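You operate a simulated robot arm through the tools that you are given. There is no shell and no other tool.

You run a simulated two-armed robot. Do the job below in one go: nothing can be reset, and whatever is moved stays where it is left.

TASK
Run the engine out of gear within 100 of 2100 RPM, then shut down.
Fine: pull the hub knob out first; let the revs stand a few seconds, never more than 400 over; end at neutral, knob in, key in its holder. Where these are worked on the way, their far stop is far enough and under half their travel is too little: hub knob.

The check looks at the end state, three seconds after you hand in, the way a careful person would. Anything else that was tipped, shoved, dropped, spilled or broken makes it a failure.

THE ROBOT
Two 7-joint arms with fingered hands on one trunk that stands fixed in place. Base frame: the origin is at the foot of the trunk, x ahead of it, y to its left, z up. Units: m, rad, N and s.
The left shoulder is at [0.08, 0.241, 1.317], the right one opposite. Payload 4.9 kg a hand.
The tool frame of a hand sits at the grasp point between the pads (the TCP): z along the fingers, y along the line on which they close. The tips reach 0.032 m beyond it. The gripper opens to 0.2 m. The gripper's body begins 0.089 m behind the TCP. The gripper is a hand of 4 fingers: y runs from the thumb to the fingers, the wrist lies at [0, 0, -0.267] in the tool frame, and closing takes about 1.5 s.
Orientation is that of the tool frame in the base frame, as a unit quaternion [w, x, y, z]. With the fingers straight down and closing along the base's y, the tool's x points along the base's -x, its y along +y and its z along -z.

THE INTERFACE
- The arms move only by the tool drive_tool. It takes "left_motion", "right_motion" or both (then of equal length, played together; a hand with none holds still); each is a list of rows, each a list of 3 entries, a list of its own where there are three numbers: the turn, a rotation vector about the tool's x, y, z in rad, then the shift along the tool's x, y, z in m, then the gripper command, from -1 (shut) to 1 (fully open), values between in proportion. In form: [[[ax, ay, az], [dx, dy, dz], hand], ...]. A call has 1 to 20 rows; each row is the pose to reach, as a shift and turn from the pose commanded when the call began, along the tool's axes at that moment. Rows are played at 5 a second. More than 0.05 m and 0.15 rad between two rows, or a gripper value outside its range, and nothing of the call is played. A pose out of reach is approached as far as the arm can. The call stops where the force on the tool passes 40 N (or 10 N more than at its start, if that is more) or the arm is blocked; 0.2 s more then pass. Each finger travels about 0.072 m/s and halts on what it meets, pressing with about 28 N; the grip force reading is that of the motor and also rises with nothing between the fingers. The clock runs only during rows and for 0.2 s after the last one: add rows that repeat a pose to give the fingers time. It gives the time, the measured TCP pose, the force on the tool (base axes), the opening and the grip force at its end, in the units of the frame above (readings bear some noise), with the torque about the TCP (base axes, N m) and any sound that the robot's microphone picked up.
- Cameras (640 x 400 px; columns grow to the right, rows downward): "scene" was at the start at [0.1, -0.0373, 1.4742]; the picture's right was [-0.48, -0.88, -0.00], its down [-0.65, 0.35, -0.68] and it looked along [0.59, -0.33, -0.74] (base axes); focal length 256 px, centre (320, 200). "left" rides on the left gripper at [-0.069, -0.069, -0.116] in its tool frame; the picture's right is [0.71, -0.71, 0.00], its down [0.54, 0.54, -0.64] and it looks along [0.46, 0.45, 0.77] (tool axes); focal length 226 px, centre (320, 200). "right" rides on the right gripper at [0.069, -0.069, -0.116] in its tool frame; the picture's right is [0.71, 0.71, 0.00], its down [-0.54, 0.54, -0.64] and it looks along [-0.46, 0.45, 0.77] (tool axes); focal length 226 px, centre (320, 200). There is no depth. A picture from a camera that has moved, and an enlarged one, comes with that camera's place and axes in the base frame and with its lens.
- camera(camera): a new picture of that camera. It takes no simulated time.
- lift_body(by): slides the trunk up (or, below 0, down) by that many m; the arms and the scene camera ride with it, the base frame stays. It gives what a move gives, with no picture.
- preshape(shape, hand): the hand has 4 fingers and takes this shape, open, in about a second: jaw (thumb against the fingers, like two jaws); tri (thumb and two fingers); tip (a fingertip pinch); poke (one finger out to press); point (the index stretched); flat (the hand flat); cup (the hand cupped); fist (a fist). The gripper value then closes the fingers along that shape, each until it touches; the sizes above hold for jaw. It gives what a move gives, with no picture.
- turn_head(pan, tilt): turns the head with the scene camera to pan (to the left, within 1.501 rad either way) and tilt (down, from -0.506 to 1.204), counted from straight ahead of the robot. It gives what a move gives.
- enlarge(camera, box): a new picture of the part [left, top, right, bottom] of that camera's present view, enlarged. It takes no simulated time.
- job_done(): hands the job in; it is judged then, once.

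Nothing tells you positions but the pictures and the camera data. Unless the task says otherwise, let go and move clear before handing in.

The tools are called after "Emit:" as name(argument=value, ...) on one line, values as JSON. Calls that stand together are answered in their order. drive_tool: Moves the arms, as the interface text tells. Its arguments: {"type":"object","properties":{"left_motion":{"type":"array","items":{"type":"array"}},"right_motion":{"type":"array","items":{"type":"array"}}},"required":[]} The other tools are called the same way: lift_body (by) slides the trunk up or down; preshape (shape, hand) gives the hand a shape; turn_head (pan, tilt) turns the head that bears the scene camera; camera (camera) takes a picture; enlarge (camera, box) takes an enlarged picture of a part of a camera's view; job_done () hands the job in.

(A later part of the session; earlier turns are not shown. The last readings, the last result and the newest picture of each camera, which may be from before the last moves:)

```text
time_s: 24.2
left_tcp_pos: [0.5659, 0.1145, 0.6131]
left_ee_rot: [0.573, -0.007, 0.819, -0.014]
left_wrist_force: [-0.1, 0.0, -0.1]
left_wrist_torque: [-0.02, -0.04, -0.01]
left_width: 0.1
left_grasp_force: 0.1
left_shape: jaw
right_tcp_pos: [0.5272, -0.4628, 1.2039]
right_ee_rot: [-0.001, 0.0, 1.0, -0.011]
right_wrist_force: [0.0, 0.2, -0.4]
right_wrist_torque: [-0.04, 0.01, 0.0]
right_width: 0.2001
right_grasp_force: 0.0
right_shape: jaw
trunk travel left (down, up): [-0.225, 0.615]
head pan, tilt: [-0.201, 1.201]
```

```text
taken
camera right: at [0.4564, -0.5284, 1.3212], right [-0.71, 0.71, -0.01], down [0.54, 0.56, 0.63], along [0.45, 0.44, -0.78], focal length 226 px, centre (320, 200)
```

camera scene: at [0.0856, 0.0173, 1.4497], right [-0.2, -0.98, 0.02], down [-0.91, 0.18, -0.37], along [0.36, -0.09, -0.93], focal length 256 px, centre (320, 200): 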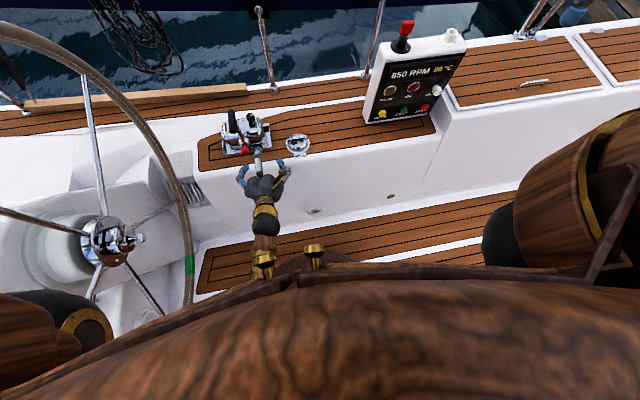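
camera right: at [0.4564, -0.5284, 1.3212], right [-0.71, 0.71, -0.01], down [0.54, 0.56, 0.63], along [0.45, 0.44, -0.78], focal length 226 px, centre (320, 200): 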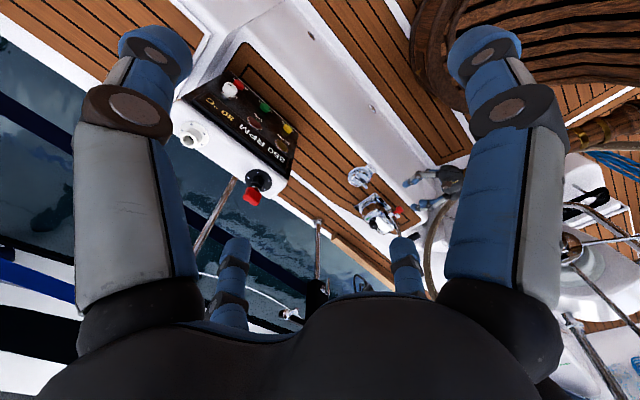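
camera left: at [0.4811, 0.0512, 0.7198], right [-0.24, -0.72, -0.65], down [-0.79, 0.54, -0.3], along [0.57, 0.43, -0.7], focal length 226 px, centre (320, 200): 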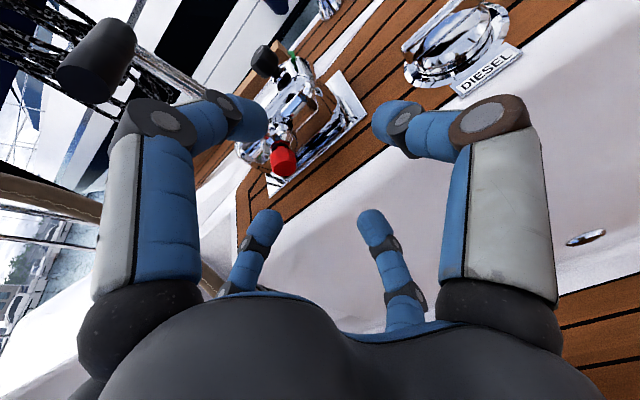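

Emit:
enlarge(camera="right", box=[400, 0, 640, 260])

Emit:
turn_head(pan=0.6, tilt=1.2)

Emit:
camera(camera="scene")

```text
1.54 times, centred on (520, 130) of right
camera zoom: at [0.4564, -0.5284, 1.3212], right [-0.71, 0.71, -0.01], down [0.54, 0.56, 0.63], along [0.45, 0.44, -0.78], focal length 348 px, centre (12, 308)
```

zoom: 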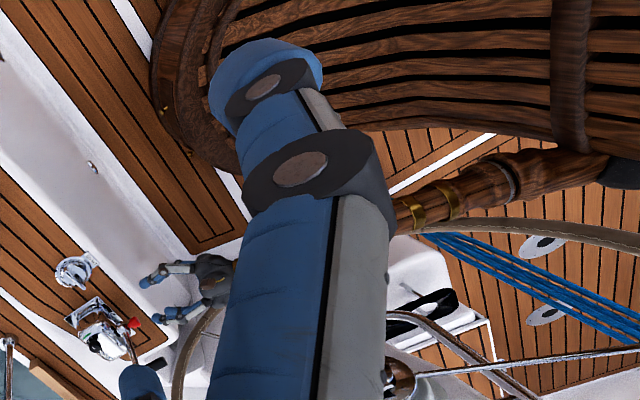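

```text
time_s: 25.4
left_tcp_pos: [0.5663, 0.1132, 0.6115]
left_ee_rot: [0.574, -0.006, 0.819, -0.014]
left_wrist_force: [0.8, 0.2, 0.6]
left_wrist_torque: [0.0, 0.03, -0.01]
left_width: 0.0998
left_grasp_force: 0.1
left_shape: jaw
right_tcp_pos: [0.527, -0.4626, 1.2033]
right_ee_rot: [-0.001, 0.0, 1.0, -0.011]
right_wrist_force: [-0.3, -0.2, 0.5]
right_wrist_torque: [0.0, 0.0, 0.0]
right_width: 0.1998
right_grasp_force: 0.2
right_shape: jaw
trunk travel left (down, up): [-0.225, 0.615]
head pan, tilt: [0.6, 1.201]
```

```text
taken
camera scene: at [0.0769, 0.06, 1.448], right [0.56, -0.83, 0.02], down [-0.77, -0.53, -0.35], along [0.3, 0.19, -0.94], focal length 256 px, centre (320, 200)
```

scene: 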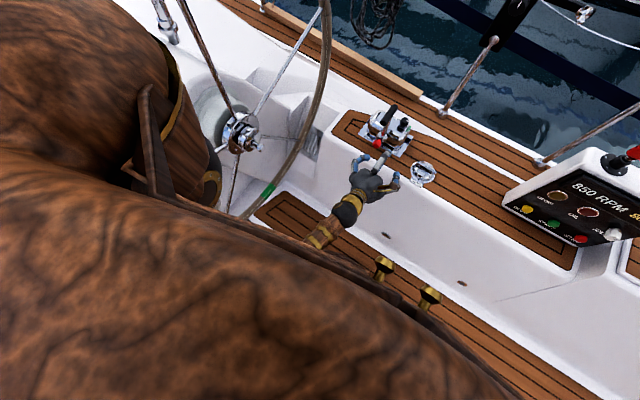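

The left wrist was against the robot's own barrel, because the tool is too level and too far back. I'll move the hand forward a bit and tilt it further down so the wrist sits farther out.

Emit:
drive_tool(left_motion=[[[0, 0.05, 0], [-0.011, 0, 0.01], 0], [[0, 0.1, 0], [-0.022, 0, 0.02], 0], [[0, 0.15, 0], [-0.0325, 0, 0.0307], 0], [[0, 0.15, 0], [-0.0325, 0, 0.0307], 0]])

Emit:
turn_head(pan=-0.3, tilt=0.85)

Emit:
camera(camera="scene")

Emit:
camera(camera="left")

```text
time_s: 26.4
left_tcp_pos: [0.6066, 0.1079, 0.6337]
left_ee_rot: [0.511, -0.003, 0.86, -0.005]
left_wrist_force: [0.4, 0.1, 0.4]
left_wrist_torque: [0.05, -0.02, -0.01]
left_width: 0.1
left_grasp_force: 0.0
left_shape: jaw
right_tcp_pos: [0.5273, -0.4844, 1.1934]
right_ee_rot: [-0.001, 0.0, 1.0, 0.0]
right_wrist_force: [-0.3, 0.2, 0.8]
right_wrist_torque: [0.02, 0.02, 0.02]
right_width: 0.1998
right_grasp_force: 0.1
right_shape: jaw
trunk travel left (down, up): [-0.225, 0.615]
head pan, tilt: [0.6, 1.201]
```

```text
time_s: 27.6
left_tcp_pos: [0.6073, 0.1056, 0.6354]
left_ee_rot: [0.511, -0.003, 0.86, -0.005]
left_wrist_force: [-0.3, 0.5, -0.6]
left_wrist_torque: [0.04, -0.03, -0.05]
left_width: 0.1001
left_grasp_force: 0.1
left_shape: jaw
right_tcp_pos: [0.5264, -0.4853, 1.1932]
right_ee_rot: [0.0, 0.0, 1.0, 0.0]
right_wrist_force: [0.3, 0.1, 0.7]
right_wrist_torque: [0.01, 0.01, 0.02]
right_width: 0.2002
right_grasp_force: 0.0
right_shape: jaw
trunk travel left (down, up): [-0.225, 0.615]
head pan, tilt: [-0.3, 0.85]
```

```text
taken
camera scene: at [0.1051, -0.0222, 1.4724], right [-0.29, -0.96, 0.0], down [-0.72, 0.22, -0.66], along [0.63, -0.19, -0.75], focal length 256 px, centre (320, 200)
```

scene: 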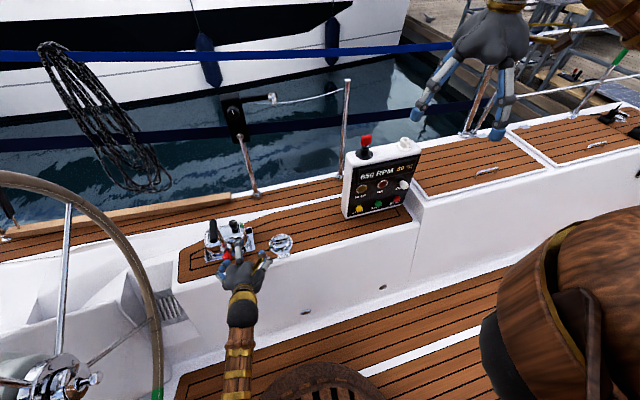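

```text
taken
camera left: at [0.5381, 0.0375, 0.7509], right [-0.34, -0.71, -0.61], down [-0.82, 0.54, -0.17], along [0.46, 0.45, -0.77], focal length 226 px, centre (320, 200)
```

left: 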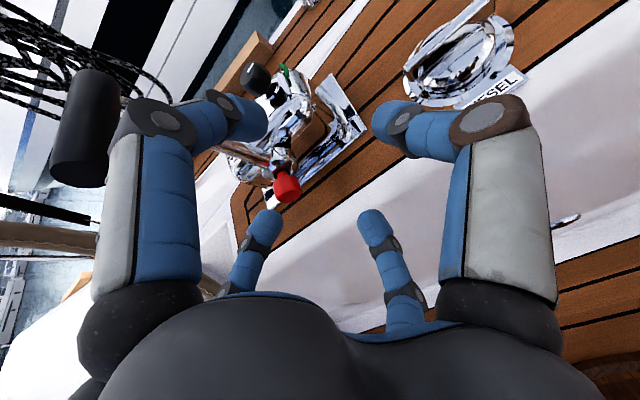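

The lean is gone, and the knob measures about [0.684, 0.177, 0.573]. I'll roll the hand 45° and bring it to a pre-grasp straight in front of the knob.

Emit:
drive_tool(left_motion=[[[0, 0, 0.131], [0.003, 0.012, 0.0], 0], [[0, 0, 0.262], [0.006, 0.024, 0.005], 0], [[0, 0, 0.393], [0.009, 0.036, 0.01], 0], [[0, 0, 0.524], [0.012, 0.048, 0.016], 0], [[0, 0, 0.655], [0.015, 0.06, 0.022], -0.2], [[0, 0, 0.785], [0.0181, 0.0715, 0.0275], -0.3], [[0, 0, 0.785], [0.0181, 0.0715, 0.0275], -0.4], [[0, 0, 0.785], [0.0181, 0.0715, 0.0275], -0.4]])

Emit:
camera(camera="left")

Emit:
enlarge(camera="scene", box=[180, 200, 310, 300])

```text
time_s: 29.4
left_tcp_pos: [0.6237, 0.1783, 0.605]
left_ee_rot: [0.473, 0.327, 0.795, 0.19]
left_wrist_force: [-0.2, 1.4, 0.6]
left_wrist_torque: [0.01, 0.02, -0.02]
left_width: 0.0602
left_grasp_force: 0.2
left_shape: jaw
right_tcp_pos: [0.5268, -0.4846, 1.1935]
right_ee_rot: [0.0, 0.0, 1.0, 0.0]
right_wrist_force: [0.7, 0.2, 0.0]
right_wrist_torque: [-0.01, -0.01, 0.01]
right_width: 0.1999
right_grasp_force: 0.1
right_shape: jaw
trunk travel left (down, up): [-0.225, 0.615]
head pan, tilt: [-0.3, 0.85]
```

```text
taken
camera left: at [0.5215, 0.0802, 0.6602], right [-0.48, -0.01, -0.88], down [-0.56, 0.77, 0.3], along [0.67, 0.64, -0.37], focal length 226 px, centre (320, 200)
```

left: 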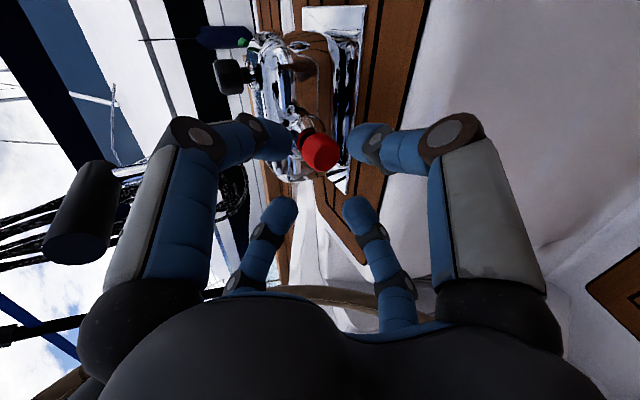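

```text
4.00 times, centred on (245, 250) of scene
camera zoom: at [0.1051, -0.022, 1.4724], right [-0.3, -0.96, 0.0], down [-0.72, 0.22, -0.66], along [0.63, -0.2, -0.75], focal length 1024 px, centre (620, 0)
```

zoom: 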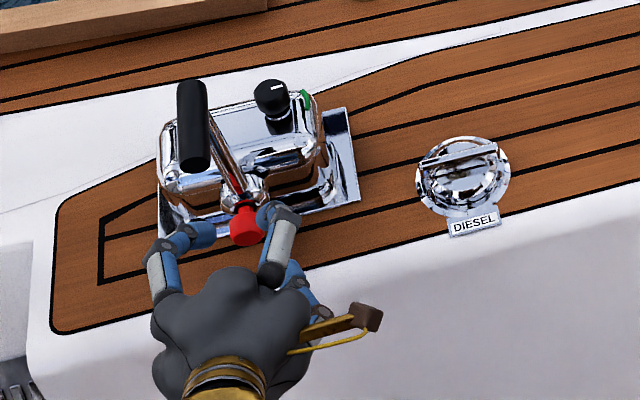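

The knob lies exactly on the tool axis, 7 cm ahead. I'll advance 5 cm with the fingers around it, then close.

Emit:
drive_tool(left_motion=[[[0, 0, 0], [0, 0, 0.0], -0.3], [[0, 0, 0], [0, 0, 0.015], -0.3], [[0, 0, 0], [0, 0, 0.03], -0.3], [[0, 0, 0], [0, 0, 0.042], -0.3], [[0, 0, 0], [0, 0, 0.05], -0.3]])

Emit:
camera(camera="left")

Emit:
enlarge(camera="scene", box=[190, 210, 280, 280])

```text
time_s: 30.6
left_tcp_pos: [0.6669, 0.1765, 0.5803]
left_ee_rot: [0.474, 0.327, 0.796, 0.19]
left_wrist_force: [0.1, 0.4, -0.2]
left_wrist_torque: [0.02, -0.01, -0.01]
left_width: 0.0698
left_grasp_force: 0.1
left_shape: jaw
right_tcp_pos: [0.5271, -0.4844, 1.1929]
right_ee_rot: [-0.001, 0.0, 1.0, 0.0]
right_wrist_force: [-0.5, 0.2, -0.3]
right_wrist_torque: [0.0, -0.02, -0.03]
right_width: 0.1999
right_grasp_force: 0.0
right_shape: jaw
trunk travel left (down, up): [-0.225, 0.615]
head pan, tilt: [-0.3, 0.85]
```

```text
taken
camera left: at [0.5653, 0.0796, 0.6367], right [-0.48, -0.01, -0.88], down [-0.56, 0.77, 0.3], along [0.67, 0.64, -0.37], focal length 226 px, centre (320, 200)
```

left: 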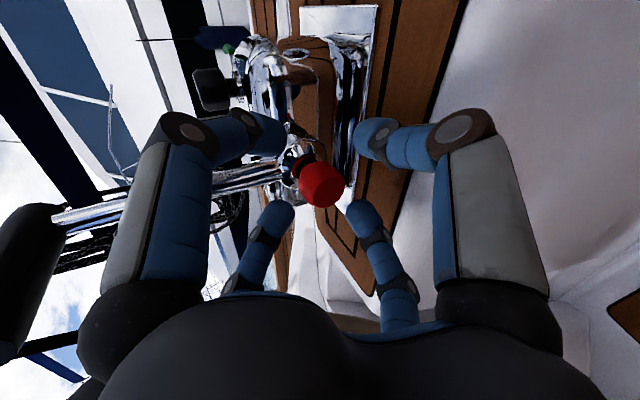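

```text
5.71 times, centred on (235, 245) of scene
camera zoom: at [0.1053, -0.0221, 1.4724], right [-0.3, -0.96, 0.0], down [-0.72, 0.22, -0.66], along [0.63, -0.2, -0.75], focal length 1462 px, centre (806, -57)
```

zoom: 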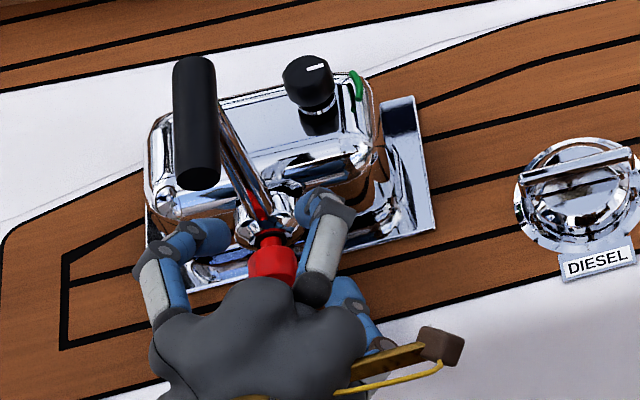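

The knob sits centred among the four fingertips. Closing on it now.

Emit:
drive_tool(left_motion=[[[0, 0, 0], [0, 0, 0], -0.6], [[0, 0, 0], [0, 0, 0], -1], [[0, 0, 0], [0, 0, 0], -1], [[0, 0, 0], [0, 0, 0], -1], [[0, 0, 0], [0, 0, 0], -1], [[0, 0, 0], [0, 0, 0], -1]])

Emit:
camera(camera="left")

Emit:
enlarge(camera="scene", box=[190, 210, 280, 280])

```text
time_s: 32.0
left_tcp_pos: [0.667, 0.1767, 0.5812]
left_ee_rot: [0.473, 0.326, 0.795, 0.192]
left_wrist_force: [2.0, 0.2, -1.3]
left_wrist_torque: [0.0, -0.26, 0.05]
left_width: 0.0281
left_grasp_force: 27.8
left_shape: jaw
right_tcp_pos: [0.5275, -0.4848, 1.1924]
right_ee_rot: [-0.001, 0.0, 1.0, 0.001]
right_wrist_force: [0.5, 0.5, -0.4]
right_wrist_torque: [0.02, 0.01, -0.01]
right_width: 0.1999
right_grasp_force: 0.0
right_shape: jaw
trunk travel left (down, up): [-0.225, 0.615]
head pan, tilt: [-0.3, 0.85]
```

```text
taken
camera left: at [0.565, 0.0796, 0.6366], right [-0.48, -0.01, -0.88], down [-0.56, 0.77, 0.3], along [0.67, 0.64, -0.37], focal length 226 px, centre (320, 200)
```

left: 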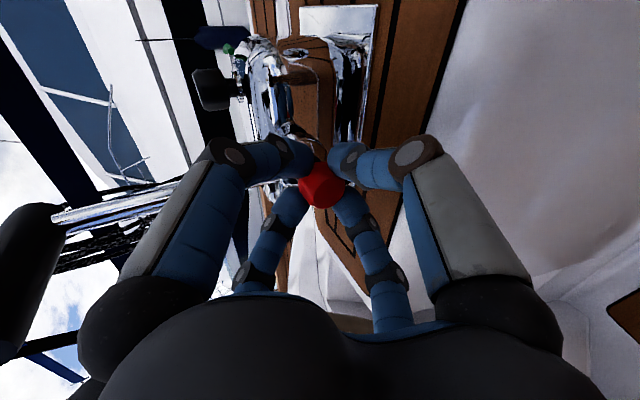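

```text
5.71 times, centred on (235, 245) of scene
camera zoom: at [0.1052, -0.022, 1.4724], right [-0.3, -0.96, 0.0], down [-0.72, 0.22, -0.66], along [0.63, -0.2, -0.75], focal length 1462 px, centre (806, -57)
```

zoom: 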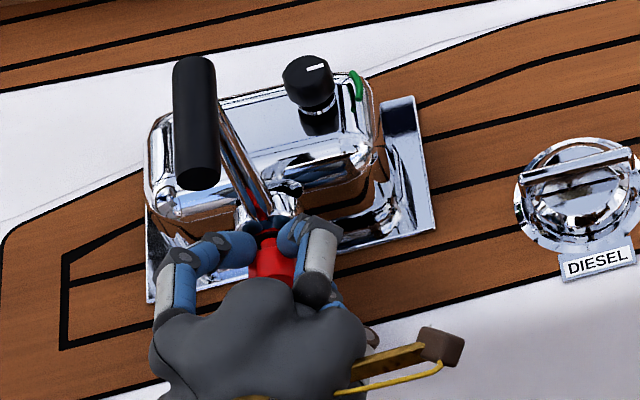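

Firm grip on the knob (28 mm). Pulling straight out along -x in small steps.

Emit:
drive_tool(left_motion=[[[0, 0, 0], [0.0017, -0.0017, -0.0044], -1], [[0, 0, 0], [0.0034, -0.0034, -0.0088], -1], [[0, 0, 0], [0.0051, -0.0051, -0.0132], -1], [[0, 0, 0], [0.0068, -0.0068, -0.0176], -1], [[0, 0, 0], [0.0084, -0.0084, -0.022], -1], [[0, 0, 0], [0.0101, -0.0101, -0.0264], -1]])

Emit:
camera(camera="left")

Emit:
enlarge(camera="scene", box=[190, 210, 280, 280])

```text
time_s: 33.1
left_tcp_pos: [0.6494, 0.1778, 0.5812]
left_ee_rot: [0.475, 0.326, 0.795, 0.191]
left_wrist_force: [37.8, -3.7, -16.2]
left_wrist_torque: [-0.13, -0.42, -0.05]
left_width: 0.0264
left_grasp_force: 27.8
left_shape: jaw
right_tcp_pos: [0.5279, -0.4848, 1.1912]
right_ee_rot: [-0.002, -0.001, 1.0, 0.001]
right_wrist_force: [0.2, 0.3, 0.8]
right_wrist_torque: [0.02, -0.02, -0.03]
right_width: 0.2
right_grasp_force: 0.0
right_shape: jaw
trunk travel left (down, up): [-0.225, 0.615]
head pan, tilt: [-0.3, 0.85]
stopped in row 5 (left hand): the force on the tool passed its limit at 45 N (the readings are from after the stop); the commanded pose is now the measured one
```

```text
taken
camera left: at [0.5476, 0.0799, 0.6367], right [-0.48, -0.01, -0.88], down [-0.56, 0.77, 0.3], along [0.67, 0.64, -0.37], focal length 226 px, centre (320, 200)
```

left: 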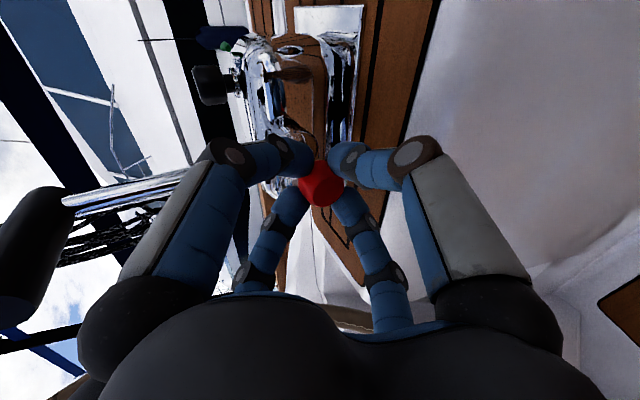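

```text
5.71 times, centred on (235, 245) of scene
camera zoom: at [0.1101, -0.0221, 1.4717], right [-0.3, -0.95, 0.0], down [-0.72, 0.22, -0.66], along [0.63, -0.2, -0.75], focal length 1462 px, centre (806, -57)
```

zoom: 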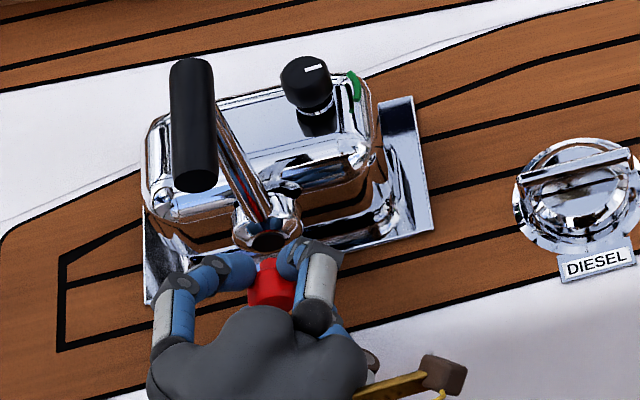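

The knob came out about 17 mm and reached its stop (force over 40 N). I'll open the fingers and see whether it stays out.

Emit:
drive_tool(left_motion=[[[0, 0, 0], [0, 0, 0], -0.6], [[0, 0, 0], [0, 0, 0], -0.3], [[0, 0, 0], [0, 0, 0], -0.2], [[0, 0, 0], [0, 0, -0.01], -0.2], [[0, 0, 0], [0, 0, -0.03], -0.2], [[0, 0, 0], [0, 0, -0.05], -0.2]])

Emit:
camera(camera="left")

Emit:
enlarge(camera="scene", box=[190, 210, 280, 280])

```text
time_s: 34.5
left_tcp_pos: [0.6019, 0.1774, 0.606]
left_ee_rot: [0.476, 0.326, 0.794, 0.192]
left_wrist_force: [0.9, 0.0, 0.4]
left_wrist_torque: [-0.03, -0.03, -0.04]
left_width: 0.0799
left_grasp_force: 0.0
left_shape: jaw
right_tcp_pos: [0.5261, -0.4853, 1.1934]
right_ee_rot: [0.0, 0.001, 1.0, 0.0]
right_wrist_force: [-1.0, -0.4, -0.5]
right_wrist_torque: [0.0, 0.01, 0.01]
right_width: 0.2
right_grasp_force: 0.0
right_shape: jaw
trunk travel left (down, up): [-0.225, 0.615]
head pan, tilt: [-0.3, 0.85]
```

```text
taken
camera left: at [0.5009, 0.0799, 0.6621], right [-0.47, -0.01, -0.88], down [-0.57, 0.77, 0.3], along [0.67, 0.64, -0.37], focal length 226 px, centre (320, 200)
```

left: 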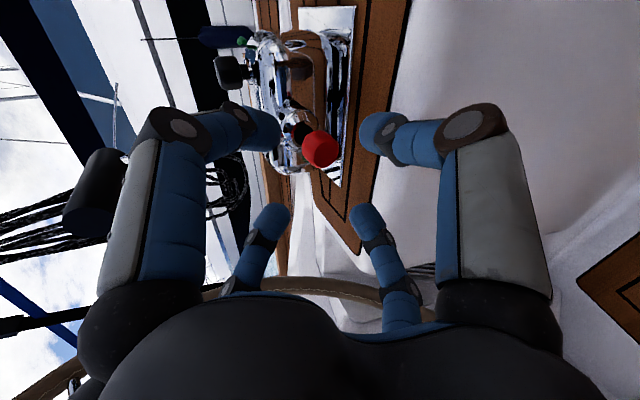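

```text
5.71 times, centred on (235, 245) of scene
camera zoom: at [0.1045, -0.0223, 1.4724], right [-0.3, -0.96, 0.0], down [-0.72, 0.22, -0.66], along [0.63, -0.2, -0.75], focal length 1462 px, centre (806, -57)
```

zoom: 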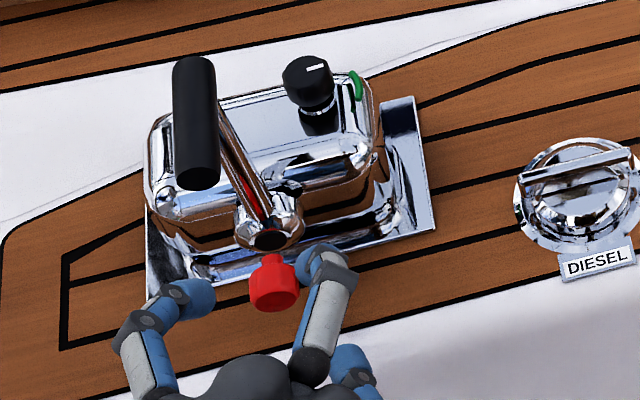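

The knob stays out on its own, clearly separated from the hub. Now I'll back away, rise, and level the hand so the fingers can enclose the lever handle from its free end.

Emit:
drive_tool(left_motion=[[[0, 0, 0], [-0.0036, 0.0078, -0.0271], -0.2], [[0, 0, 0], [-0.026, 0.0316, -0.0506], -0.2], [[-0.05, -0.05, 0], [-0.0525, 0.0582, -0.0653], -0.2], [[-0.13, -0.13, 0], [-0.0787, 0.0843, -0.0684], -0.2], [[-0.205, -0.205, 0], [-0.0804, 0.086, -0.064], -0.2], [[-0.205, -0.205, 0], [-0.0804, 0.086, -0.064], -0.2]])

Emit:
camera(camera="left")

Emit:
camera(camera="scene")

```text
time_s: 35.9
left_tcp_pos: [0.6054, 0.1887, 0.7398]
left_ee_rot: [0.586, 0.292, 0.718, 0.236]
left_wrist_force: [0.0, 0.2, -0.3]
left_wrist_torque: [0.04, 0.02, 0.0]
left_width: 0.0797
left_grasp_force: 0.1
left_shape: jaw
right_tcp_pos: [0.5302, -0.4787, 1.1944]
right_ee_rot: [-0.002, 0.0, 1.0, -0.004]
right_wrist_force: [-1.4, -1.0, -0.1]
right_wrist_torque: [0.02, -0.02, 0.0]
right_width: 0.2002
right_grasp_force: 0.1
right_shape: jaw
trunk travel left (down, up): [-0.225, 0.615]
head pan, tilt: [-0.3, 0.85]
```

```text
taken
camera left: at [0.4923, 0.0905, 0.7639], right [-0.2, -0.02, -0.98], down [-0.63, 0.77, 0.12], along [0.75, 0.64, -0.16], focal length 226 px, centre (320, 200)
```

left: 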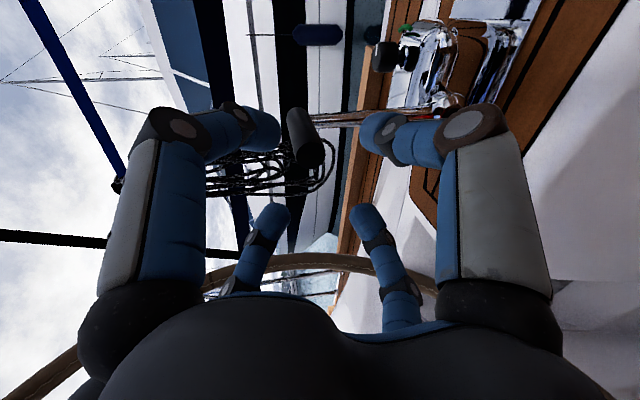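

```text
taken
camera scene: at [0.1097, -0.0135, 1.4724], right [-0.3, -0.96, 0.01], down [-0.72, 0.22, -0.66], along [0.63, -0.2, -0.75], focal length 256 px, centre (320, 200)
```

scene: 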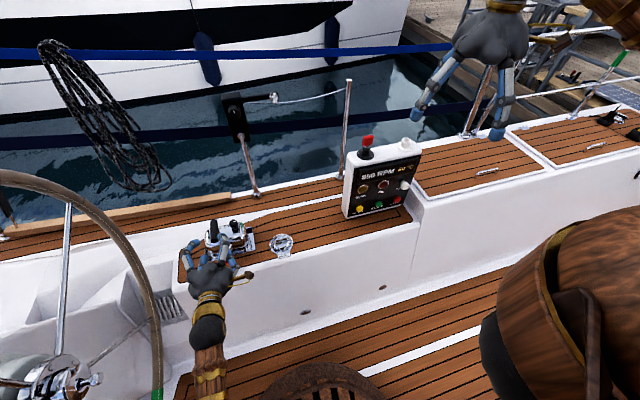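

The handle's free end is at about [0.655, 0.18, 0.738], just ahead of the fingertips. I'll advance halfway and recheck the alignment.

Emit:
drive_tool(left_motion=[[[0, 0, 0], [-0.0026, 0.0022, 0.0179], -0.2], [[0, 0, 0], [-0.0053, 0.0043, 0.0358], -0.2], [[0, 0, 0], [-0.0053, 0.0043, 0.0358], -0.2]])

Emit:
camera(camera="left")

Emit:
enlarge(camera="scene", box=[170, 200, 280, 300])

```text
time_s: 36.7
left_tcp_pos: [0.6471, 0.1861, 0.7408]
left_ee_rot: [0.587, 0.292, 0.717, 0.239]
left_wrist_force: [0.1, -3.5, 0.5]
left_wrist_torque: [0.04, 0.07, 0.3]
left_width: 0.0799
left_grasp_force: 0.0
left_shape: jaw
right_tcp_pos: [0.5313, -0.4833, 1.1912]
right_ee_rot: [-0.004, 0.001, 1.0, -0.001]
right_wrist_force: [0.6, -0.1, 0.4]
right_wrist_torque: [0.07, -0.04, -0.03]
right_width: 0.1997
right_grasp_force: 0.1
right_shape: jaw
trunk travel left (down, up): [-0.225, 0.615]
head pan, tilt: [-0.3, 0.85]
```

```text
taken
camera left: at [0.5328, 0.0871, 0.7642], right [-0.2, -0.01, -0.98], down [-0.63, 0.77, 0.12], along [0.75, 0.64, -0.16], focal length 226 px, centre (320, 200)
```

left: 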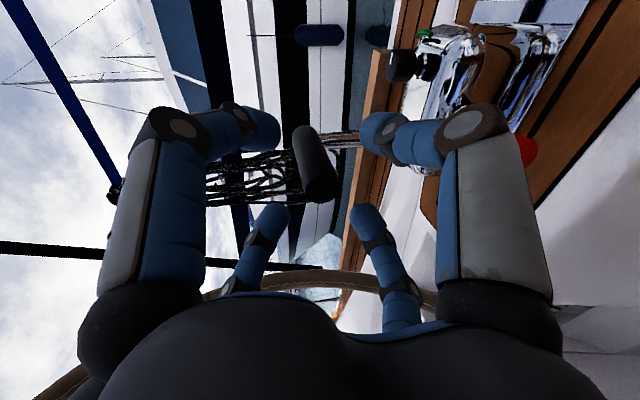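

```text
4.00 times, centred on (225, 250) of scene
camera zoom: at [0.1119, -0.0187, 1.4716], right [-0.3, -0.95, 0.0], down [-0.72, 0.22, -0.66], along [0.63, -0.2, -0.75], focal length 1024 px, centre (700, 0)
```

zoom: 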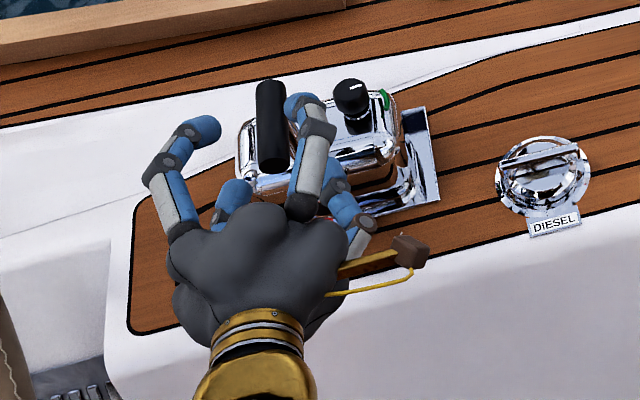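

A finger on the hand's -y side is just brushing the handle. I'll shift the hand 1.2 cm toward -y and look again.

Emit:
drive_tool(left_motion=[[[0, 0, 0], [-0.0042, -0.0043, 0], -0.1], [[0, 0, 0], [-0.0084, -0.0086, 0], 0], [[0, 0, 0], [-0.0084, -0.0086, 0], 0]])

Emit:
camera(camera="left")

Emit:
enlarge(camera="scene", box=[170, 200, 280, 300])

Emit:
enlarge(camera="scene", box=[330, 120, 430, 230])

```text
time_s: 37.7
left_tcp_pos: [0.6678, 0.1879, 0.7583]
left_ee_rot: [0.592, 0.29, 0.708, 0.253]
left_wrist_force: [-1.3, -0.3, 1.4]
left_wrist_torque: [0.01, 0.13, 0.02]
left_width: 0.1
left_grasp_force: 0.0
left_shape: jaw
right_tcp_pos: [0.5409, -0.4875, 1.1881]
right_ee_rot: [-0.007, 0.001, 1.0, 0.0]
right_wrist_force: [-2.1, -0.4, 1.4]
right_wrist_torque: [0.09, -0.14, 0.01]
right_width: 0.1999
right_grasp_force: 0.0
right_shape: jaw
trunk travel left (down, up): [-0.225, 0.615]
head pan, tilt: [-0.3, 0.85]
stopped in row 3 (left hand): the arm was blocked; the commanded pose is now the measured one
```

```text
taken
camera left: at [0.5546, 0.0863, 0.777], right [-0.17, 0.0, -0.99], down [-0.64, 0.76, 0.12], along [0.74, 0.66, -0.13], focal length 226 px, centre (320, 200)
```

left: 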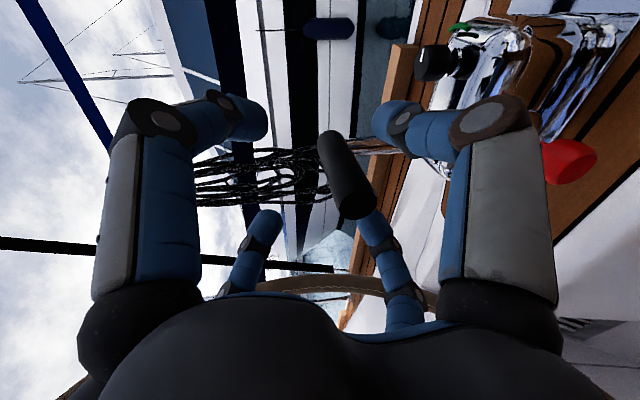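

```text
4.00 times, centred on (225, 250) of scene
camera zoom: at [0.1232, -0.0239, 1.4735], right [-0.3, -0.95, 0.0], down [-0.73, 0.22, -0.65], along [0.62, -0.2, -0.76], focal length 1024 px, centre (700, 0)
```

zoom: 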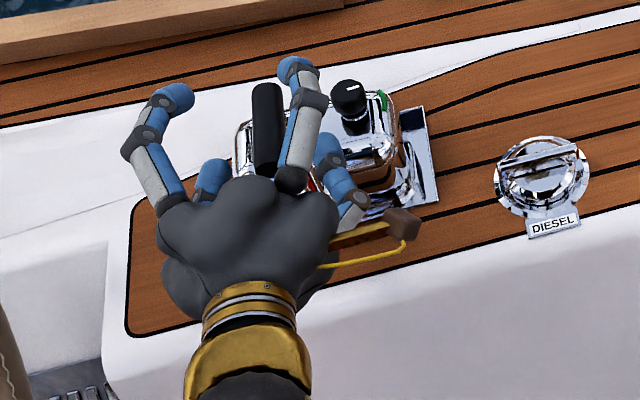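

```text
3.64 times, centred on (380, 175) of scene
camera zoom: at [0.1232, -0.0239, 1.4735], right [-0.3, -0.95, 0.0], down [-0.73, 0.22, -0.65], along [0.62, -0.2, -0.76], focal length 930 px, centre (102, 291)
```

zoom: 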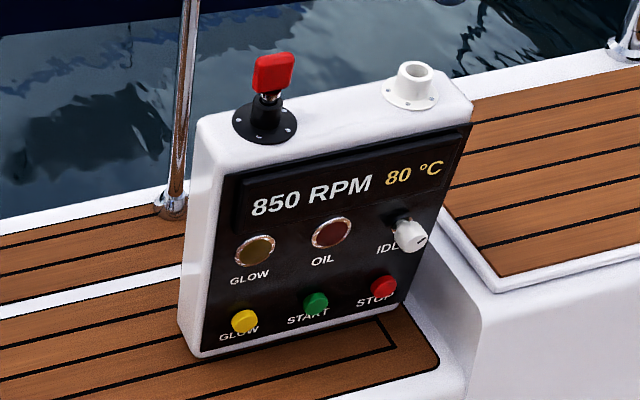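

The arm is blocked with the torso leaning, so the elbow must be pushing on something behind it. I'll look left and down to see before moving further.

Emit:
turn_head(pan=1.0, tilt=0.9)

Emit:
camera(camera="scene")

Emit:
camera(camera="right")

```text
time_s: 39.2
left_tcp_pos: [0.6753, 0.1836, 0.7465]
left_ee_rot: [0.586, 0.293, 0.713, 0.249]
left_wrist_force: [1.0, 0.3, 0.4]
left_wrist_torque: [0.0, 0.01, 0.0]
left_width: 0.0999
left_grasp_force: 0.0
left_shape: jaw
right_tcp_pos: [0.5555, -0.4865, 1.1782]
right_ee_rot: [-0.014, -0.001, 1.0, 0.001]
right_wrist_force: [-0.2, 0.1, -0.3]
right_wrist_torque: [-0.02, 0.03, 0.04]
right_width: 0.2
right_grasp_force: 0.1
right_shape: jaw
trunk travel left (down, up): [-0.225, 0.615]
head pan, tilt: [1.0, 0.901]
```

```text
taken
camera scene: at [0.1079, 0.0631, 1.4671], right [0.84, -0.54, -0.02], down [-0.44, -0.66, -0.61], along [0.31, 0.52, -0.79], focal length 256 px, centre (320, 200)
```

scene: 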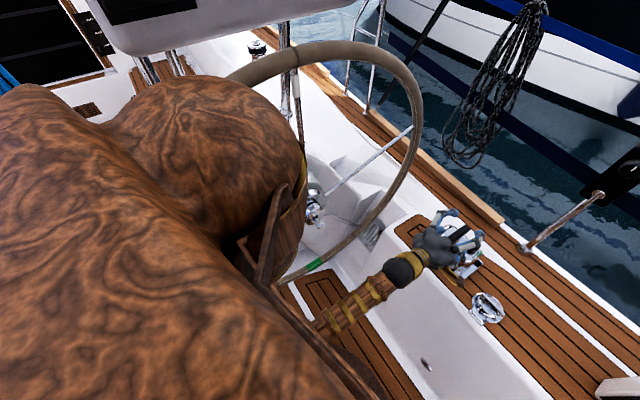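

```text
taken
camera right: at [0.4883, -0.5542, 1.2966], right [-0.71, 0.71, 0.02], down [0.56, 0.54, 0.63], along [0.43, 0.46, -0.78], focal length 226 px, centre (320, 200)
```

right: 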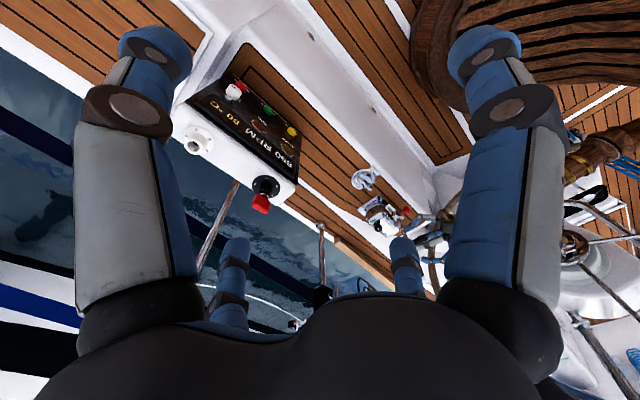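

The elbow is pinned behind the chest with the level tool, so I'll switch to gripping the lever from above. With the hand wide open, the handle can pass between the two lower fingers as I rise and tilt the tool down.

Emit:
drive_tool(left_motion=[[[0, 0, 0], [0, 0, 0], 0.4], [[0, 0, 0], [0, 0, 0], 0.8], [[0, 0, 0], [0, 0, 0], 1], [[0, 0, 0], [0, 0, 0], 1], [[0.035, 0.035, 0], [-0.007, 0.007, -0.0018], 1], [[0.09, 0.09, 0], [-0.021, 0.021, -0.0054], 1], [[0.15, 0.15, 0], [-0.0416, 0.042, -0.0108], 1], [[0.22, 0.22, 0], [-0.0624, 0.063, -0.0162], 1], [[0.29, 0.29, 0], [-0.083, 0.084, -0.0216], 1]])

Emit:
camera(camera="left")

Emit:
turn_head(pan=-0.3, tilt=0.85)

Emit:
camera(camera="scene")

```text
time_s: 41.2
left_tcp_pos: [0.6485, 0.1809, 0.8743]
left_ee_rot: [0.435, 0.334, 0.816, 0.181]
left_wrist_force: [-0.2, 1.0, 0.0]
left_wrist_torque: [-0.02, -0.03, -0.03]
left_width: 0.2
left_grasp_force: 0.1
left_shape: jaw
right_tcp_pos: [0.524, -0.483, 1.1941]
right_ee_rot: [0.001, 0.0, 1.0, 0.0]
right_wrist_force: [-0.3, 0.6, -0.6]
right_wrist_torque: [0.01, -0.03, 0.0]
right_width: 0.1998
right_grasp_force: 0.1
right_shape: jaw
trunk travel left (down, up): [-0.225, 0.615]
head pan, tilt: [1.0, 0.901]
```

```text
taken
camera left: at [0.552, 0.0813, 0.9379], right [-0.56, -0.01, -0.83], down [-0.54, 0.76, 0.36], along [0.63, 0.65, -0.43], focal length 226 px, centre (320, 200)
```

left: 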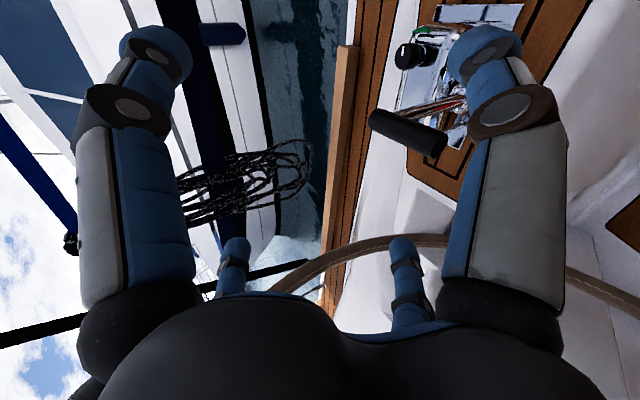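

```text
time_s: 42.6
left_tcp_pos: [0.6505, 0.1812, 0.8728]
left_ee_rot: [0.435, 0.334, 0.816, 0.181]
left_wrist_force: [1.0, 0.0, 0.5]
left_wrist_torque: [0.0, -0.02, -0.01]
left_width: 0.1999
left_grasp_force: 0.0
left_shape: jaw
right_tcp_pos: [0.5264, -0.4841, 1.193]
right_ee_rot: [0.0, -0.001, 1.0, 0.0]
right_wrist_force: [-0.1, 0.3, -0.2]
right_wrist_torque: [0.03, 0.0, 0.01]
right_width: 0.1996
right_grasp_force: 0.0
right_shape: jaw
trunk travel left (down, up): [-0.225, 0.615]
head pan, tilt: [-0.3, 0.85]
```

```text
taken
camera scene: at [0.105, -0.022, 1.4724], right [-0.29, -0.96, 0.0], down [-0.72, 0.22, -0.66], along [0.63, -0.19, -0.75], focal length 256 px, centre (320, 200)
```

scene: 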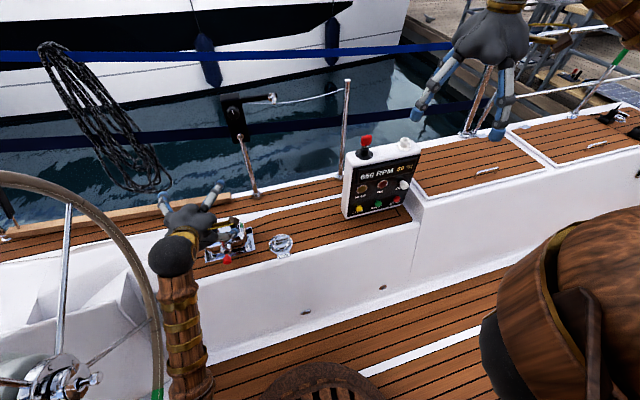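

The lean is gone and the lever looks untouched. I'll go above the handle and turn the tool straight down.

Emit:
drive_tool(left_motion=[[[0.0986, 0.0999, 0], [-0.015, 0.015, -0.003], 1], [[0.1973, 0.1997, 0], [-0.03, 0.03, -0.006], 1], [[0.2959, 0.2996, 0], [-0.045, 0.045, -0.009], 1], [[0.3946, 0.3995, 0], [-0.055, 0.055, -0.0112], 1], [[0.4932, 0.4993, 0], [-0.063, 0.0624, -0.0112], 1], [[0.5919, 0.5992, 0], [-0.063, 0.0624, -0.0112], 1], [[0.6906, 0.6991, 0.005], [-0.063, 0.0624, -0.0112], 1]])

Emit:
drive_tool(left_motion=[[[0, 0, -0.131], [0, 0, 0], 1], [[0, 0, -0.262], [0, 0, 0], 1], [[0, 0, -0.393], [0, 0, 0], 1], [[0, 0, -0.524], [0, 0, 0], 1], [[0, 0, -0.655], [0, 0, 0], 1], [[0, 0, -0.785], [0, 0, 0], 1], [[0, 0, -0.785], [0, 0, 0], 1]])

Emit:
preshape(hand="left", shape="tip")

Emit:
camera(camera="left")

Emit:
camera(camera="scene")

```text
time_s: 44.2
left_tcp_pos: [0.6881, 0.1894, 0.9482]
left_ee_rot: [0.293, 0.356, 0.877, 0.135]
left_wrist_force: [1.0, 0.7, 0.0]
left_wrist_torque: [-0.02, 0.0, 0.0]
left_width: 0.2001
left_grasp_force: 0.0
left_shape: jaw
left hand out of reach, approached as far as the arm can: row 3, 4, 5, 6, 7
right_tcp_pos: [0.5262, -0.4852, 1.193]
right_ee_rot: [0.0, 0.001, 1.0, 0.0]
right_wrist_force: [0.0, -0.2, -0.1]
right_wrist_torque: [0.04, -0.03, 0.0]
right_width: 0.1996
right_grasp_force: 0.0
right_shape: jaw
trunk travel left (down, up): [-0.225, 0.615]
head pan, tilt: [-0.3, 0.85]
```

```text
time_s: 45.8
left_tcp_pos: [0.6879, 0.1908, 0.9487]
left_ee_rot: [0.322, -0.007, 0.947, 0.012]
left_wrist_force: [0.6, -0.2, -0.6]
left_wrist_torque: [0.03, -0.02, 0.02]
left_width: 0.2
left_grasp_force: 0.0
left_shape: jaw
right_tcp_pos: [0.5263, -0.4858, 1.1944]
right_ee_rot: [0.0, -0.001, 1.0, 0.0]
right_wrist_force: [0.1, 0.6, 0.7]
right_wrist_torque: [-0.01, -0.02, -0.02]
right_width: 0.2001
right_grasp_force: 0.0
right_shape: jaw
trunk travel left (down, up): [-0.225, 0.615]
head pan, tilt: [-0.3, 0.85]
```

```text
time_s: 46.7
left_tcp_pos: [0.6885, 0.1909, 0.9476]
left_ee_rot: [0.321, -0.007, 0.947, 0.013]
left_wrist_force: [-0.1, 0.1, 1.2]
left_wrist_torque: [0.01, 0.01, -0.01]
left_width: 0.1999
left_grasp_force: 0.1
left_shape: tip
right_tcp_pos: [0.5271, -0.4849, 1.1921]
right_ee_rot: [0.0, -0.001, 1.0, 0.0]
right_wrist_force: [0.0, 0.4, -0.4]
right_wrist_torque: [0.03, 0.01, 0.02]
right_width: 0.1998
right_grasp_force: 0.1
right_shape: jaw
trunk travel left (down, up): [-0.225, 0.615]
head pan, tilt: [-0.3, 0.85]
```

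```text
taken
camera left: at [0.6738, 0.1168, 1.0797], right [-0.55, -0.71, -0.44], down [-0.83, 0.52, 0.19], along [0.1, 0.47, -0.88], focal length 226 px, centre (320, 200)
```

left: 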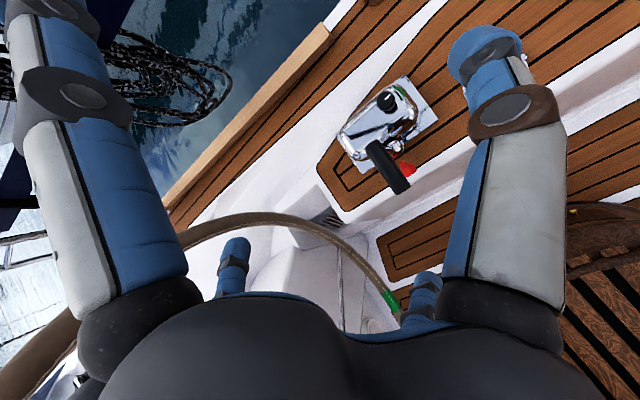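

```text
taken
camera scene: at [0.1051, -0.0221, 1.4724], right [-0.3, -0.96, 0.0], down [-0.72, 0.22, -0.66], along [0.63, -0.2, -0.75], focal length 256 px, centre (320, 200)
```

scene: 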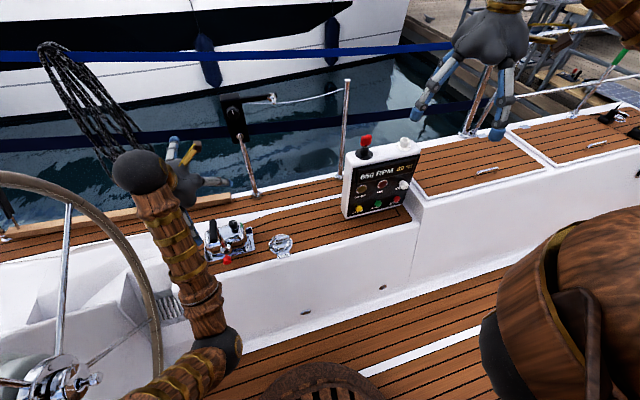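

The tool now points about 52° below horizontal in tip shape, which is enough to pinch the handle from above. I'll move to a pre-grasp 7 cm short of it.

Emit:
drive_tool(left_motion=[[[0, 0, 0], [0.032, -0.003, 0.024], 0.6], [[0, 0, 0], [0.064, -0.006, 0.048], 0.3], [[0, 0, 0], [0.096, -0.009, 0.073], 0], [[0, 0, 0], [0.1266, -0.0112, 0.0968], -0.1], [[0, 0, 0], [0.1266, -0.0112, 0.0968], -0.1]])

Emit:
camera(camera="left")

Emit:
enlarge(camera="scene", box=[150, 180, 290, 290])

```text
time_s: 47.9
left_tcp_pos: [0.6471, 0.1797, 0.7934]
left_ee_rot: [0.322, -0.006, 0.947, 0.012]
left_wrist_force: [-0.8, 0.3, 0.2]
left_wrist_torque: [0.02, -0.01, 0.0]
left_width: 0.0901
left_grasp_force: 0.2
left_shape: tip
right_tcp_pos: [0.5256, -0.4855, 1.1924]
right_ee_rot: [-0.001, -0.001, 1.0, 0.0]
right_wrist_force: [0.6, -0.6, -0.9]
right_wrist_torque: [0.01, 0.02, -0.02]
right_width: 0.2
right_grasp_force: 0.1
right_shape: jaw
trunk travel left (down, up): [-0.225, 0.615]
head pan, tilt: [-0.3, 0.85]
```

```text
taken
camera left: at [0.6332, 0.1065, 0.9251], right [-0.55, -0.71, -0.44], down [-0.83, 0.52, 0.19], along [0.1, 0.47, -0.88], focal length 226 px, centre (320, 200)
```

left: 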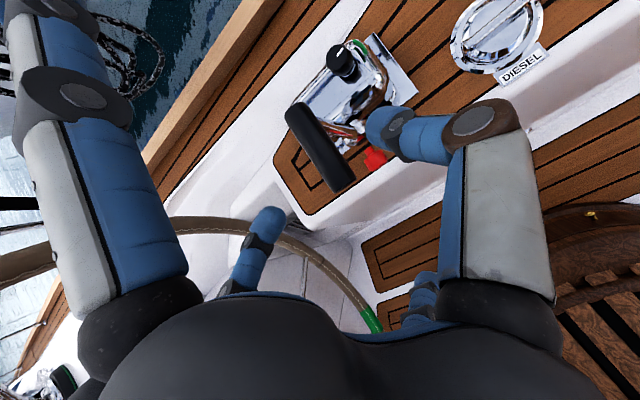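

```text
3.64 times, centred on (220, 235) of scene
camera zoom: at [0.1054, -0.0225, 1.4724], right [-0.3, -0.96, 0.0], down [-0.72, 0.22, -0.66], along [0.63, -0.19, -0.75], focal length 930 px, centre (684, 73)
```

zoom: 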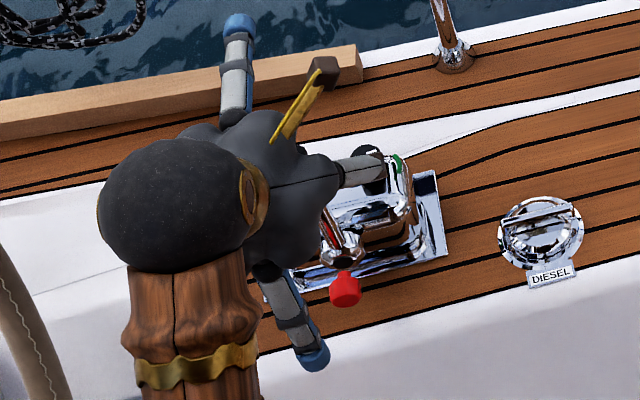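

The handle lies between the two pinching fingers. I'll advance 7 cm along the tool axis and close on it.

Emit:
drive_tool(left_motion=[[[0, 0, 0], [0, 0, 0.025], -0.1], [[0, 0, 0], [0, 0, 0.05], -0.1], [[0, 0, 0], [0, 0.0, 0.068], -0.1], [[0, 0, 0], [0, 0.0, 0.068], -0.1]])

Emit:
camera(camera="left")

```text
time_s: 48.9
left_tcp_pos: [0.6891, 0.1829, 0.7394]
left_ee_rot: [0.322, -0.007, 0.946, 0.013]
left_wrist_force: [-0.3, 0.6, -0.3]
left_wrist_torque: [0.04, 0.0, 0.01]
left_width: 0.0902
left_grasp_force: 0.0
left_shape: tip
right_tcp_pos: [0.5268, -0.4844, 1.1939]
right_ee_rot: [0.001, -0.001, 1.0, 0.0]
right_wrist_force: [0.5, 0.1, -0.4]
right_wrist_torque: [0.0, -0.01, 0.02]
right_width: 0.1999
right_grasp_force: 0.1
right_shape: jaw
trunk travel left (down, up): [-0.225, 0.615]
head pan, tilt: [-0.3, 0.85]
```

```text
taken
camera left: at [0.6746, 0.1096, 0.8712], right [-0.55, -0.71, -0.44], down [-0.83, 0.52, 0.19], along [0.1, 0.47, -0.88], focal length 226 px, centre (320, 200)
```

left: 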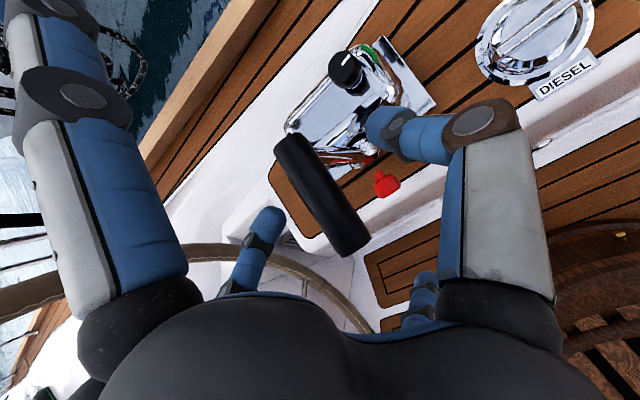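

Emit:
drive_tool(left_motion=[[[0, 0, 0], [0, 0, 0], -0.5], [[0, 0, 0], [0, 0, 0], -0.8], [[0, 0, 0], [0, 0, 0], -1], [[0, 0, 0], [0, 0, 0], -1], [[0, 0, 0], [0, 0, 0], -1]])

Emit:
camera(camera="left")

Emit:
enlarge(camera="scene", box=[330, 120, 430, 230])

```text
time_s: 50.1
left_tcp_pos: [0.6887, 0.1818, 0.7359]
left_ee_rot: [0.321, -0.006, 0.947, 0.013]
left_wrist_force: [7.4, -2.6, -14.4]
left_wrist_torque: [-0.01, 0.07, -0.07]
left_width: 0.0095
left_grasp_force: 28.1
left_shape: tip
right_tcp_pos: [0.5282, -0.4854, 1.1923]
right_ee_rot: [0.0, 0.0, 1.0, 0.0]
right_wrist_force: [0.0, 0.6, -0.8]
right_wrist_torque: [0.04, -0.02, 0.0]
right_width: 0.2001
right_grasp_force: 0.1
right_shape: jaw
trunk travel left (down, up): [-0.225, 0.615]
head pan, tilt: [-0.3, 0.85]
```

```text
taken
camera left: at [0.6757, 0.1094, 0.8688], right [-0.55, -0.71, -0.44], down [-0.83, 0.52, 0.19], along [0.09, 0.47, -0.88], focal length 226 px, centre (320, 200)
```

left: 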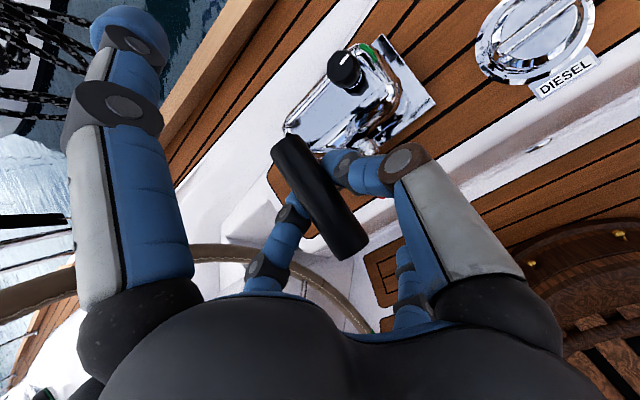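

```text
3.64 times, centred on (380, 175) of scene
camera zoom: at [0.1072, -0.022, 1.472], right [-0.3, -0.96, 0.0], down [-0.72, 0.22, -0.66], along [0.63, -0.2, -0.75], focal length 930 px, centre (102, 291)
```

zoom: 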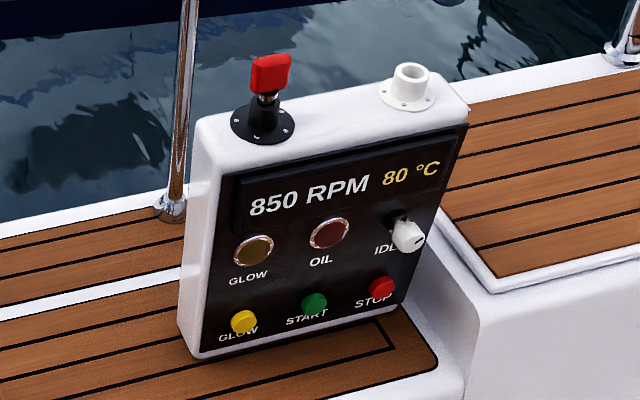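

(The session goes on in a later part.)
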